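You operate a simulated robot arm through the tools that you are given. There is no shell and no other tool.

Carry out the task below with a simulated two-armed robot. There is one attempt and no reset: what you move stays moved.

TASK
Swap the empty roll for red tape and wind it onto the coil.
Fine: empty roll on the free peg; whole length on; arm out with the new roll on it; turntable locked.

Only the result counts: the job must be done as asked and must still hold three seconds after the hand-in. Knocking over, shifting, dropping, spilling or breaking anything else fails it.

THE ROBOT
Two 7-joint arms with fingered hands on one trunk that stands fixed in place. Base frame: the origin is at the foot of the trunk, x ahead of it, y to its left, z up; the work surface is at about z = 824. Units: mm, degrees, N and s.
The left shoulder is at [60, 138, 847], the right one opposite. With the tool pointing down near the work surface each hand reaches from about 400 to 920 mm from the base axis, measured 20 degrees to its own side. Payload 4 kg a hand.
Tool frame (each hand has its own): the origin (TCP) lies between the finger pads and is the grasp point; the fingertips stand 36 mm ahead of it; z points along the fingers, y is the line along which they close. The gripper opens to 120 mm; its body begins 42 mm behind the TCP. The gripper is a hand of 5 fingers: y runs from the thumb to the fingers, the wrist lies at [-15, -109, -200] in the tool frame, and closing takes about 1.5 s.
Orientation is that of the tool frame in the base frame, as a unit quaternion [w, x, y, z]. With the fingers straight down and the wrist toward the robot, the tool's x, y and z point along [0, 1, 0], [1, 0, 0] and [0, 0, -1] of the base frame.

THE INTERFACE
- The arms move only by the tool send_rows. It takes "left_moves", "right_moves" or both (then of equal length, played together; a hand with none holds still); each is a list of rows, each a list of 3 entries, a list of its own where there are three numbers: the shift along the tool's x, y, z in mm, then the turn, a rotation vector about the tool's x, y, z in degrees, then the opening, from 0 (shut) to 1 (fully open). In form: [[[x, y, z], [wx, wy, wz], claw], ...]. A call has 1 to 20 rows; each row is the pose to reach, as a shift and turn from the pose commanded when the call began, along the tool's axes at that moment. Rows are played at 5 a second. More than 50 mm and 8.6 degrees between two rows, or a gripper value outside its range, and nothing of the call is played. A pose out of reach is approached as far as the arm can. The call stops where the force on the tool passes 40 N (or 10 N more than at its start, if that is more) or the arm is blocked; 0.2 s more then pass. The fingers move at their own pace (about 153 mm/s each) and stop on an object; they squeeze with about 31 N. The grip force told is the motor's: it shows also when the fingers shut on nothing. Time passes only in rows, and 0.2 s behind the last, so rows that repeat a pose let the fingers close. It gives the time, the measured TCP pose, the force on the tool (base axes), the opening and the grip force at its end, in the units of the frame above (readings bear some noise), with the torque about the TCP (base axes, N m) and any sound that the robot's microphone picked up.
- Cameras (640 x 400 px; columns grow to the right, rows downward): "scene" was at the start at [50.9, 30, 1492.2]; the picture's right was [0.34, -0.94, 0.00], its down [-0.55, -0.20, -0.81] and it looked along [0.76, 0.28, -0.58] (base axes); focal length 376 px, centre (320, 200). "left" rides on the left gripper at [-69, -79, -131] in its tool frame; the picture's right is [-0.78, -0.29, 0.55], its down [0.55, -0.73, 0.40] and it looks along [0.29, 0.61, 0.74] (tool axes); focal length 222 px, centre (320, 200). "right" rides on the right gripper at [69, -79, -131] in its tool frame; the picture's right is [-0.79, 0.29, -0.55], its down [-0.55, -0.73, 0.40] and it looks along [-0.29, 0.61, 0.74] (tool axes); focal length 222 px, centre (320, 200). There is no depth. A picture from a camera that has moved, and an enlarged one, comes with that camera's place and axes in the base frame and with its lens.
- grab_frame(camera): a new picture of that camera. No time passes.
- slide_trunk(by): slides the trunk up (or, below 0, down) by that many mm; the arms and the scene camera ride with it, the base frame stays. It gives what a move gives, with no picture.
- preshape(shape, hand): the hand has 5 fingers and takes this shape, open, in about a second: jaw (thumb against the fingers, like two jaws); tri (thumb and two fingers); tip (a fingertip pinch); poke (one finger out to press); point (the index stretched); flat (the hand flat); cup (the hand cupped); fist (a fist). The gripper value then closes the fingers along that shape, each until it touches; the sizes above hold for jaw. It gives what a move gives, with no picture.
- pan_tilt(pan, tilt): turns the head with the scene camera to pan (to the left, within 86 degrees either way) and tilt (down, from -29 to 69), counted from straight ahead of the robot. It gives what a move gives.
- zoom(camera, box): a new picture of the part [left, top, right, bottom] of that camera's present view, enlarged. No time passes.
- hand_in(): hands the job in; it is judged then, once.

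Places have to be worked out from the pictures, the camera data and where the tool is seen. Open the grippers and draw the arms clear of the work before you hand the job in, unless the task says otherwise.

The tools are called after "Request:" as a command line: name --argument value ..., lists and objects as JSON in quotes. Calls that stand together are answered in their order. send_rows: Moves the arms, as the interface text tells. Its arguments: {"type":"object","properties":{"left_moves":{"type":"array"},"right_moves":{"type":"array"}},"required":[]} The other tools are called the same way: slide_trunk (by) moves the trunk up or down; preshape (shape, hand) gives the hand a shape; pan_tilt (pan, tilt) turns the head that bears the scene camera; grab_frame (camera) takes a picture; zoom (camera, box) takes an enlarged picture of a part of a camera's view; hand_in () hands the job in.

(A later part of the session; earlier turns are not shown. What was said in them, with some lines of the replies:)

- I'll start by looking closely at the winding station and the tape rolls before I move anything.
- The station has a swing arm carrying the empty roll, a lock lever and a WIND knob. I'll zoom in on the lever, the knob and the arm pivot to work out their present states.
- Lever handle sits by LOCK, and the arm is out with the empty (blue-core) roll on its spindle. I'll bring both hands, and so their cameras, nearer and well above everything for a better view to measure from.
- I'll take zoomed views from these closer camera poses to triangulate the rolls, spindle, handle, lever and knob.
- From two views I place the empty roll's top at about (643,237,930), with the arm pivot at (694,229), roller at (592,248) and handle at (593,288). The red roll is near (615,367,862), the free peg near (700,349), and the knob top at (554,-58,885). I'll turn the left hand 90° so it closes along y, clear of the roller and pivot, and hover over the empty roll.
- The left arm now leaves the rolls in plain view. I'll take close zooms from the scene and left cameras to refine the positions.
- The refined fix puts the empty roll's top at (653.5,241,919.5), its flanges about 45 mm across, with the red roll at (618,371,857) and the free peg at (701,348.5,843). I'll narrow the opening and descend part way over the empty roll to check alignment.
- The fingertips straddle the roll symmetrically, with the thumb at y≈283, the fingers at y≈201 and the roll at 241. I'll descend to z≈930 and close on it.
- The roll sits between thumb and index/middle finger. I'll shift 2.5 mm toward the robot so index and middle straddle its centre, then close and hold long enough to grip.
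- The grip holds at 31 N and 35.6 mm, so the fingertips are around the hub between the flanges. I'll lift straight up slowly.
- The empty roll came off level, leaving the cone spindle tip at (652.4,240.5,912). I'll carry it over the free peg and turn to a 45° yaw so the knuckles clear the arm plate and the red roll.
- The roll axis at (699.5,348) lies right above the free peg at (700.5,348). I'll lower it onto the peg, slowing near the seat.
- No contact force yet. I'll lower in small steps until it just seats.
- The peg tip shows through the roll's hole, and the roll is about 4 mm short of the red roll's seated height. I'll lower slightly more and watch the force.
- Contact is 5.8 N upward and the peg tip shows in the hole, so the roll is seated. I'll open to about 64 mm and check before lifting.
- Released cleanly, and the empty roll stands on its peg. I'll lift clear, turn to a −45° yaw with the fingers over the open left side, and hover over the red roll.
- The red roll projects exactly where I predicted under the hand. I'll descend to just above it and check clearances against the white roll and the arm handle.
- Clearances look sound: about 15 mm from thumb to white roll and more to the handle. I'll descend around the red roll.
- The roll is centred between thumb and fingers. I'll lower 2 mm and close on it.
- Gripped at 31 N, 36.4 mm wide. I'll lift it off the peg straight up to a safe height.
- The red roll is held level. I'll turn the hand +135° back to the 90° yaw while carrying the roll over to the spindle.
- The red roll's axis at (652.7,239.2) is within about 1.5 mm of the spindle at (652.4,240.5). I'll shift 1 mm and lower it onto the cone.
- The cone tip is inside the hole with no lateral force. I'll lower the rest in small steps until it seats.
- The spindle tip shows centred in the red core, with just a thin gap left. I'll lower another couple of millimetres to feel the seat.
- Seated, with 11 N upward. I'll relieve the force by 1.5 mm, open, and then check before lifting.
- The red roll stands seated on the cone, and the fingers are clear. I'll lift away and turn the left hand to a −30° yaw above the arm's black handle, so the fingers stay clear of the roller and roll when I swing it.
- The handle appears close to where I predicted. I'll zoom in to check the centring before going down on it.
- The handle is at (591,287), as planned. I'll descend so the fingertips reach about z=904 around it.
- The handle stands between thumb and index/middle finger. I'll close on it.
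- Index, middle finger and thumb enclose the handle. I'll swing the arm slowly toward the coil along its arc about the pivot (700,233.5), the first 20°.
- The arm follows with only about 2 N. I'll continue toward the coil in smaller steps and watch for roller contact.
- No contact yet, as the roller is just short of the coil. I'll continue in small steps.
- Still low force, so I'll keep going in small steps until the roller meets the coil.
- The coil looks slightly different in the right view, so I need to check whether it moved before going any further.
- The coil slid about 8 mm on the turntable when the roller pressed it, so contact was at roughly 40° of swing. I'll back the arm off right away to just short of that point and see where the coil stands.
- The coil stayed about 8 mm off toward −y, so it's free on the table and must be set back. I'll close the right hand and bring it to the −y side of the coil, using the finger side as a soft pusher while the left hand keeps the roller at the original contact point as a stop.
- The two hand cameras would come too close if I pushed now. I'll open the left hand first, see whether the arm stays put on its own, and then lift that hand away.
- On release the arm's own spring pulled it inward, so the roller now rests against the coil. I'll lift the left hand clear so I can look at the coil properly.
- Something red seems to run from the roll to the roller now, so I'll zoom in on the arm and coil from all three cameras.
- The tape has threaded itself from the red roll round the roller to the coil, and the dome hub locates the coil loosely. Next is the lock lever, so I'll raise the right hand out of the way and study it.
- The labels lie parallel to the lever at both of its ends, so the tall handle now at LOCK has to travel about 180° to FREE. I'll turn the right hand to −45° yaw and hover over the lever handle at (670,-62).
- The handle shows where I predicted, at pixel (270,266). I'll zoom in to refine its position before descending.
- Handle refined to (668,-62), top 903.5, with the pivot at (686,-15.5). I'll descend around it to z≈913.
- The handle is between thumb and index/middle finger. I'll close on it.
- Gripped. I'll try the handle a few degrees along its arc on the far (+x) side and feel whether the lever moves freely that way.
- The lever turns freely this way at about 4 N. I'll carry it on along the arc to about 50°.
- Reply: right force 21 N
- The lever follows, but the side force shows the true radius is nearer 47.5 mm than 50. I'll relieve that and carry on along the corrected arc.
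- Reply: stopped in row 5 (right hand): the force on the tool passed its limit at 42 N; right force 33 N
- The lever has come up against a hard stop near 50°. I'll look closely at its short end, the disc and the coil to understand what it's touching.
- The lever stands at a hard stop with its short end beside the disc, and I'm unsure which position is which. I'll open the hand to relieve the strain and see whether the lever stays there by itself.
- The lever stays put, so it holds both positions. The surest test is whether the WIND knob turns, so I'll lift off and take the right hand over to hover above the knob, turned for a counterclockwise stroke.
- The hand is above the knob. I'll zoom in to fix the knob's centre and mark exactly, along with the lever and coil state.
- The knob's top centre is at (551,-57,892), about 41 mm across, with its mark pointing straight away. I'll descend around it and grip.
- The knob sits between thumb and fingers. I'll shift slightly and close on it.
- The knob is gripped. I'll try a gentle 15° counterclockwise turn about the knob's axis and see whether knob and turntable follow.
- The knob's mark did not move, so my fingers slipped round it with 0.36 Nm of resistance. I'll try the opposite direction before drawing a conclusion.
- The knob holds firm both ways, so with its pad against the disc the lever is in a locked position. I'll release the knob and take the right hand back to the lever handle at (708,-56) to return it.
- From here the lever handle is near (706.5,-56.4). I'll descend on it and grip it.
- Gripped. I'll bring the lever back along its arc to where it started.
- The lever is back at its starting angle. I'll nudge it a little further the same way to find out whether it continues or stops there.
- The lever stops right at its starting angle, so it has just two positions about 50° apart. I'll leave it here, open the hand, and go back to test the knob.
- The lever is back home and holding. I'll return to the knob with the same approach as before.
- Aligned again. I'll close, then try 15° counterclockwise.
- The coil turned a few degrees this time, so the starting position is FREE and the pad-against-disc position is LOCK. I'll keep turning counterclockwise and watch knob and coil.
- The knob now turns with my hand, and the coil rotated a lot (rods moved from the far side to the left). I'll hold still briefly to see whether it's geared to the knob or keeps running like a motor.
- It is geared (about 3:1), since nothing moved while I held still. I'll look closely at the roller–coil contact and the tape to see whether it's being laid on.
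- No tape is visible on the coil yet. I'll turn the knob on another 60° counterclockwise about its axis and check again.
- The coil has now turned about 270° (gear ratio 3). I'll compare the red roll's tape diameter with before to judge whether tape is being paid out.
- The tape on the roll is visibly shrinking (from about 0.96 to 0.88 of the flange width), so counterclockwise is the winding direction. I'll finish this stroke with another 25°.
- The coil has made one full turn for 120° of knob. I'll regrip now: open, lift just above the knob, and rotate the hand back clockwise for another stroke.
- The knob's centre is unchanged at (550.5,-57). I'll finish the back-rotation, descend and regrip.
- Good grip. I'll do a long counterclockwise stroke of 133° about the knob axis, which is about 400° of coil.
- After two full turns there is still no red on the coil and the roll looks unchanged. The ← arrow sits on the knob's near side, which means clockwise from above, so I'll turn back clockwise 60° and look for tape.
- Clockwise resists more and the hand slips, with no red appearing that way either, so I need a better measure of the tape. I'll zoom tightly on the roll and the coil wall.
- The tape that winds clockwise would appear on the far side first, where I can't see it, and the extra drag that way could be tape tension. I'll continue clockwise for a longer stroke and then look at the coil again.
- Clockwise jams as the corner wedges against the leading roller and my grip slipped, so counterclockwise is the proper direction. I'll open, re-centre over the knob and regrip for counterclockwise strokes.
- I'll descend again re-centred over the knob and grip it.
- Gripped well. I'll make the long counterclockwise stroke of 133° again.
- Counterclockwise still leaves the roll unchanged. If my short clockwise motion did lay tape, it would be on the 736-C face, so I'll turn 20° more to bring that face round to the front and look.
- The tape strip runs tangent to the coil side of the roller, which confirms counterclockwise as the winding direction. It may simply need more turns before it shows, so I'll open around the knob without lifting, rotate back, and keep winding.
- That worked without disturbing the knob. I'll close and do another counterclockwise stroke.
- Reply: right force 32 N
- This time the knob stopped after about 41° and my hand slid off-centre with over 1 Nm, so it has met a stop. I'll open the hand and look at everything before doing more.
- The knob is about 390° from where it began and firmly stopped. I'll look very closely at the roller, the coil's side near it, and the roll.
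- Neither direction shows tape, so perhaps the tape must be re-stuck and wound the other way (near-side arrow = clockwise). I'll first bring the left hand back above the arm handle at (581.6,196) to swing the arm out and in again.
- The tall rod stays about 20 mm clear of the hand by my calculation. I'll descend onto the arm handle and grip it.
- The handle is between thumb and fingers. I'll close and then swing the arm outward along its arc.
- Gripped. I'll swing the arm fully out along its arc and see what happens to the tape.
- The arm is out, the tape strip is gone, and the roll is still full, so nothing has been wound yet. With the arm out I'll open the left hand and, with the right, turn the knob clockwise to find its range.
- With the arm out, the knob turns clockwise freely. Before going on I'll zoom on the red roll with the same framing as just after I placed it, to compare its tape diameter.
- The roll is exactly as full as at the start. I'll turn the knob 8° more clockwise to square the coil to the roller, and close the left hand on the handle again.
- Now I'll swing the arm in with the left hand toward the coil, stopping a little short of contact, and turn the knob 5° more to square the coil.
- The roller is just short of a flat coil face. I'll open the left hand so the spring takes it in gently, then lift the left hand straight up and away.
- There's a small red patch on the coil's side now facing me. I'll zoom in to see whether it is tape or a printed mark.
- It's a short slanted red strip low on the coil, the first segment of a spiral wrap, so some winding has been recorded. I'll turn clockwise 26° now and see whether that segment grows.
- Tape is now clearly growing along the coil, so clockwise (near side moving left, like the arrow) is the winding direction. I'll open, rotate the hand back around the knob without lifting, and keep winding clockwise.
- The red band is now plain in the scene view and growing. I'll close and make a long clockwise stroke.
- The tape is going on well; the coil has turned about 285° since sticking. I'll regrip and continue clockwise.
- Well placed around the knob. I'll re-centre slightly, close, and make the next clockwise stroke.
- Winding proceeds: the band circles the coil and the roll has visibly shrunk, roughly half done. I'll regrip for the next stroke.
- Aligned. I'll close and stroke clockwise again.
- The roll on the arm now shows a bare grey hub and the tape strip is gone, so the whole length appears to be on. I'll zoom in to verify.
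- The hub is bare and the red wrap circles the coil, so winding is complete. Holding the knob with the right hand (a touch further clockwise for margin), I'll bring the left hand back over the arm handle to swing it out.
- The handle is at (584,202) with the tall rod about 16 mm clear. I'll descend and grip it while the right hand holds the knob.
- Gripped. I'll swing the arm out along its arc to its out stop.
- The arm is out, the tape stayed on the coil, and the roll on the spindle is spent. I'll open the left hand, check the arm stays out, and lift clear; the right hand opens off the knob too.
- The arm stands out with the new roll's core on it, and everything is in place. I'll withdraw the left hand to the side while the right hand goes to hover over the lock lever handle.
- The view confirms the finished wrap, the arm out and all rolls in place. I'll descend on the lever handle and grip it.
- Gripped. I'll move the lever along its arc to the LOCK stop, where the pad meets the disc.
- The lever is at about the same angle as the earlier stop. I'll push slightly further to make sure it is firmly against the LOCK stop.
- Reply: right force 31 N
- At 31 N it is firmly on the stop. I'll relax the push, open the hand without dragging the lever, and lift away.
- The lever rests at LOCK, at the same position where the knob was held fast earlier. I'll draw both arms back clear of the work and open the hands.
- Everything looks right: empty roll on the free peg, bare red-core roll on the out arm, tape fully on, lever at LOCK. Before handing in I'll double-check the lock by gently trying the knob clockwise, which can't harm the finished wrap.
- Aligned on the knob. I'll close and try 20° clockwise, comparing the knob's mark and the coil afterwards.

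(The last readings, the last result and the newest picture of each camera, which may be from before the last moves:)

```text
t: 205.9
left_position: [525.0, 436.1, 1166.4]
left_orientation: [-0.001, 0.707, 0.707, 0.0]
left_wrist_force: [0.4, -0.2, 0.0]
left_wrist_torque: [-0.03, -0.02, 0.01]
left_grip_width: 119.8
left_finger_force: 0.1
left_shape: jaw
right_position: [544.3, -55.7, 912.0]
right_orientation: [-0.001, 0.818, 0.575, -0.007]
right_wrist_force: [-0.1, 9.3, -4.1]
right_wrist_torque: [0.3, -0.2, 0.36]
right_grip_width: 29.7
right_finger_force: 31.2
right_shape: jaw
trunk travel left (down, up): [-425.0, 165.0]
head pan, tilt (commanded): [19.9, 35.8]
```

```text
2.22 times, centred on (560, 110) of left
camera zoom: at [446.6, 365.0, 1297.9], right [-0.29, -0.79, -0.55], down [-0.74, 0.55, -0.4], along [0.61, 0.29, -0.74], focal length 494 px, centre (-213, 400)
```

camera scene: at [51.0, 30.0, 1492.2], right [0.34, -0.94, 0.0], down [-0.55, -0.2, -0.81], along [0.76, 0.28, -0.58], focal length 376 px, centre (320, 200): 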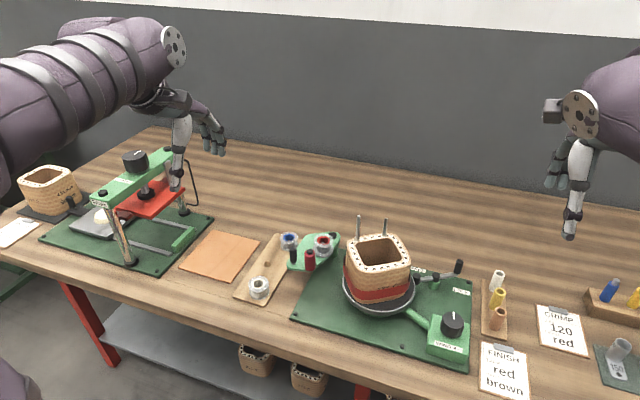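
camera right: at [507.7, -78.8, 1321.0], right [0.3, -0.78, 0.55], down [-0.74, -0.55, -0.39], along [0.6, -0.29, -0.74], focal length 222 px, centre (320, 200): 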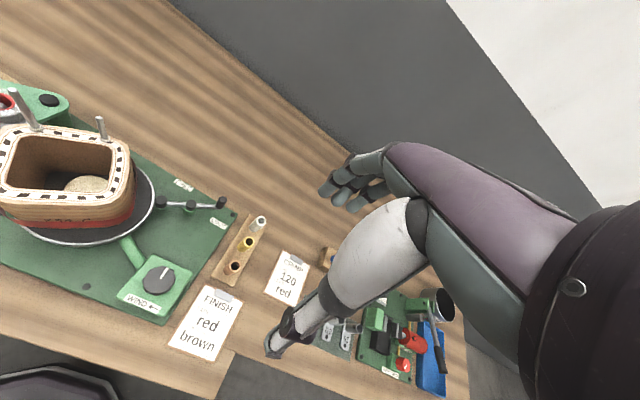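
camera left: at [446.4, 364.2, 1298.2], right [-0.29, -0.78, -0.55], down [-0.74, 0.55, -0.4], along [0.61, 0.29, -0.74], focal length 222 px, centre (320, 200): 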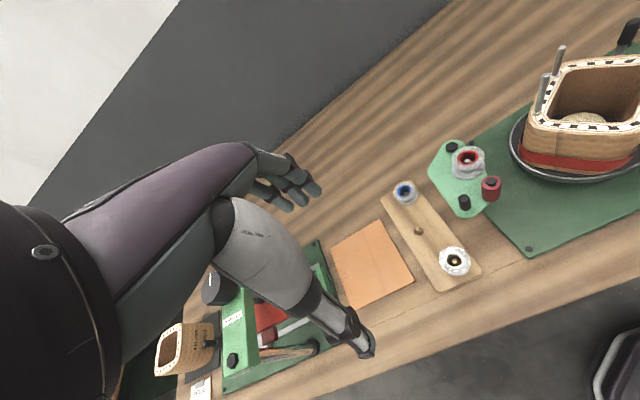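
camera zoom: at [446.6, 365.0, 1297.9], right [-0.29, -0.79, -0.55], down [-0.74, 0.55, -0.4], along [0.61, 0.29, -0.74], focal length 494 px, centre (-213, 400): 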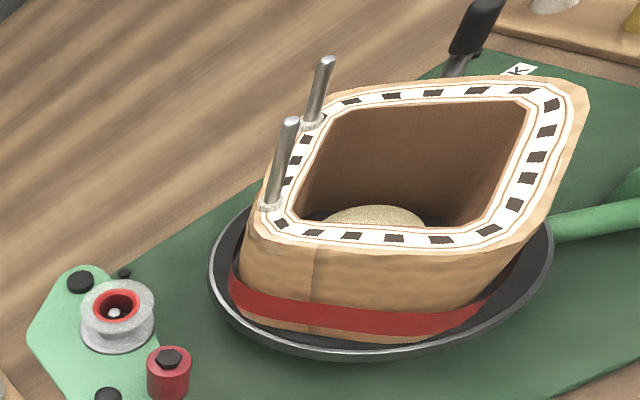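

The coil didn't budge and the fingers just slipped at 0.36 Nm, so the turntable is locked. I'll open, lift off the knob and withdraw the right arm.

Request:
send_rows --right_moves '[[[0, 0, 0], [0, 0, 0], 0.2], [[0, 0, 0], [0, 0, 0], 0.4], [[0, 0, 0], [0, 0, 0], 0.54], [[0, 0, 0], [0, 0, 0], 0.54], [[0, 0, -35], [0, 0, 0], 0.54], [[0, 0, -75], [0, 0, 0], 0.54], [[0, 0, -115], [0, 0, 0], 0.7], [[-15, 5, -150], [0, 0, -5], 0.9], [[-35, 10, -190], [0, 0, -10], 1], [[-55, 10, -225], [0, 0, -15], 1], [[-75, 10, -260], [0, 0, -20], 1], [[-90, 10, -275], [0, 0, -20], 1], [[-90, 10, -275], [0, 0, -20], 1]]'

Request:
grab_frame --camera "scene"

Request:
zoom --camera "scene" --box '[230, 200, 510, 370]'

Request:
zoom --camera "left" --box '[360, 100, 540, 300]'

```text
t: 208.7
left_position: [526.3, 434.9, 1167.0]
left_orientation: [0.0, 0.707, 0.708, 0.001]
left_wrist_force: [-0.6, -0.1, 0.5]
left_wrist_torque: [0.02, 0.0, 0.01]
left_grip_width: 119.5
left_finger_force: 0.1
left_shape: jaw
right_position: [527.4, -140.6, 1187.8]
right_orientation: [0.0, 0.705, 0.709, -0.006]
right_wrist_force: [-0.4, -0.1, 0.0]
right_wrist_torque: [-0.05, -0.02, 0.02]
right_grip_width: 120.1
right_finger_force: 0.0
right_shape: jaw
trunk travel left (down, up): [-425.0, 165.0]
head pan, tilt (commanded): [19.9, 35.8]
```

```text
taken
camera scene: at [51.0, 30.0, 1492.2], right [0.34, -0.94, 0.0], down [-0.55, -0.2, -0.81], along [0.76, 0.28, -0.58], focal length 376 px, centre (320, 200)
```

scene: 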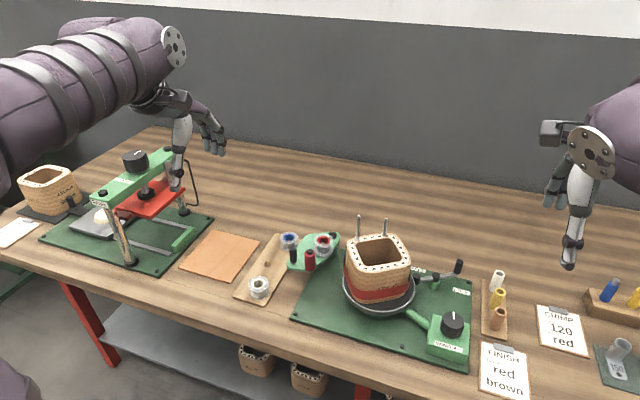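

```text
2.29 times, centred on (370, 285) of scene
camera zoom: at [51.0, 30.0, 1492.2], right [0.34, -0.94, 0.0], down [-0.55, -0.2, -0.81], along [0.76, 0.28, -0.58], focal length 858 px, centre (206, 6)
```

zoom: 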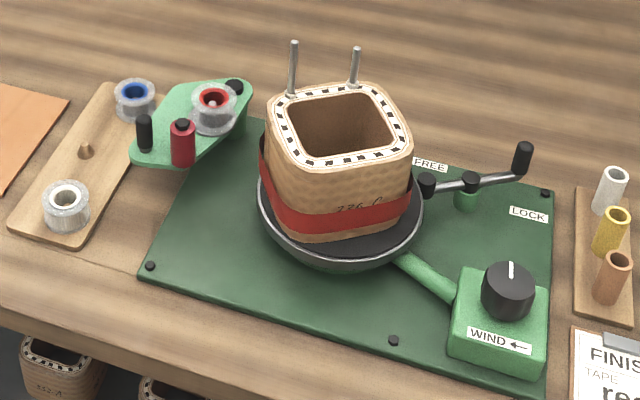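

```text
2.00 times, centred on (450, 200) of left
camera zoom: at [446.4, 364.1, 1298.2], right [-0.29, -0.79, -0.55], down [-0.74, 0.55, -0.4], along [0.61, 0.29, -0.74], focal length 444 px, centre (60, 200)
```

zoom: 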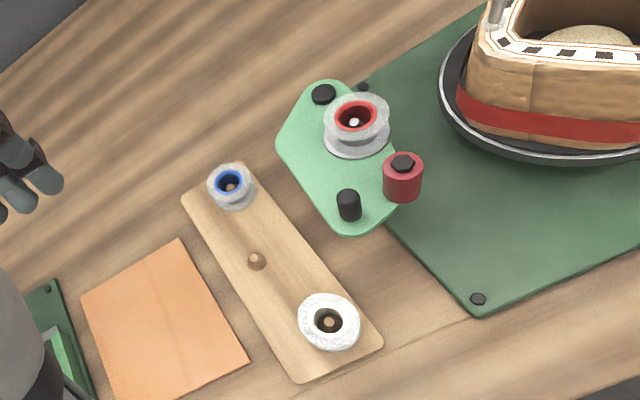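

All conditions hold: empty roll on the free peg, red tape fully on the coil, arm out with the new roll on it, turntable locked, and both hands open and clear. I'm handing in.

Request:
hand_in

```text
The job is handed in.
```

The job is handed in. I have not been shown the verdict. The last pictures show each condition met:

- **Empty roll:** it sits on the free peg of the rack.
- **Red tape:** the whole length is on the coil. The red roll's hub is bare and the tape strip to the coil is gone.
- **Arm:** it is swung out, with the new roll still on its spindle.
- **Turntable:** it is locked. I tried the knob afterwards; my fingers slipped round it and neither the knob nor the coil moved.

Two things went differently from plan:

- **Coil shifted:** when I first swung the arm in, the roller pushed the coil about 8 mm off centre on the turntable. The turning during winding brought it back, and it looked centred at the end.
- **Wrong direction first:** I first turned the knob counterclockwise, about 390° in all, until it reached a stop. That laid no tape. I then swung the arm out and in again and wound the other way, which put the tape on.

Both hands are open and drawn clear. In the last pictures I saw nothing else out of place.
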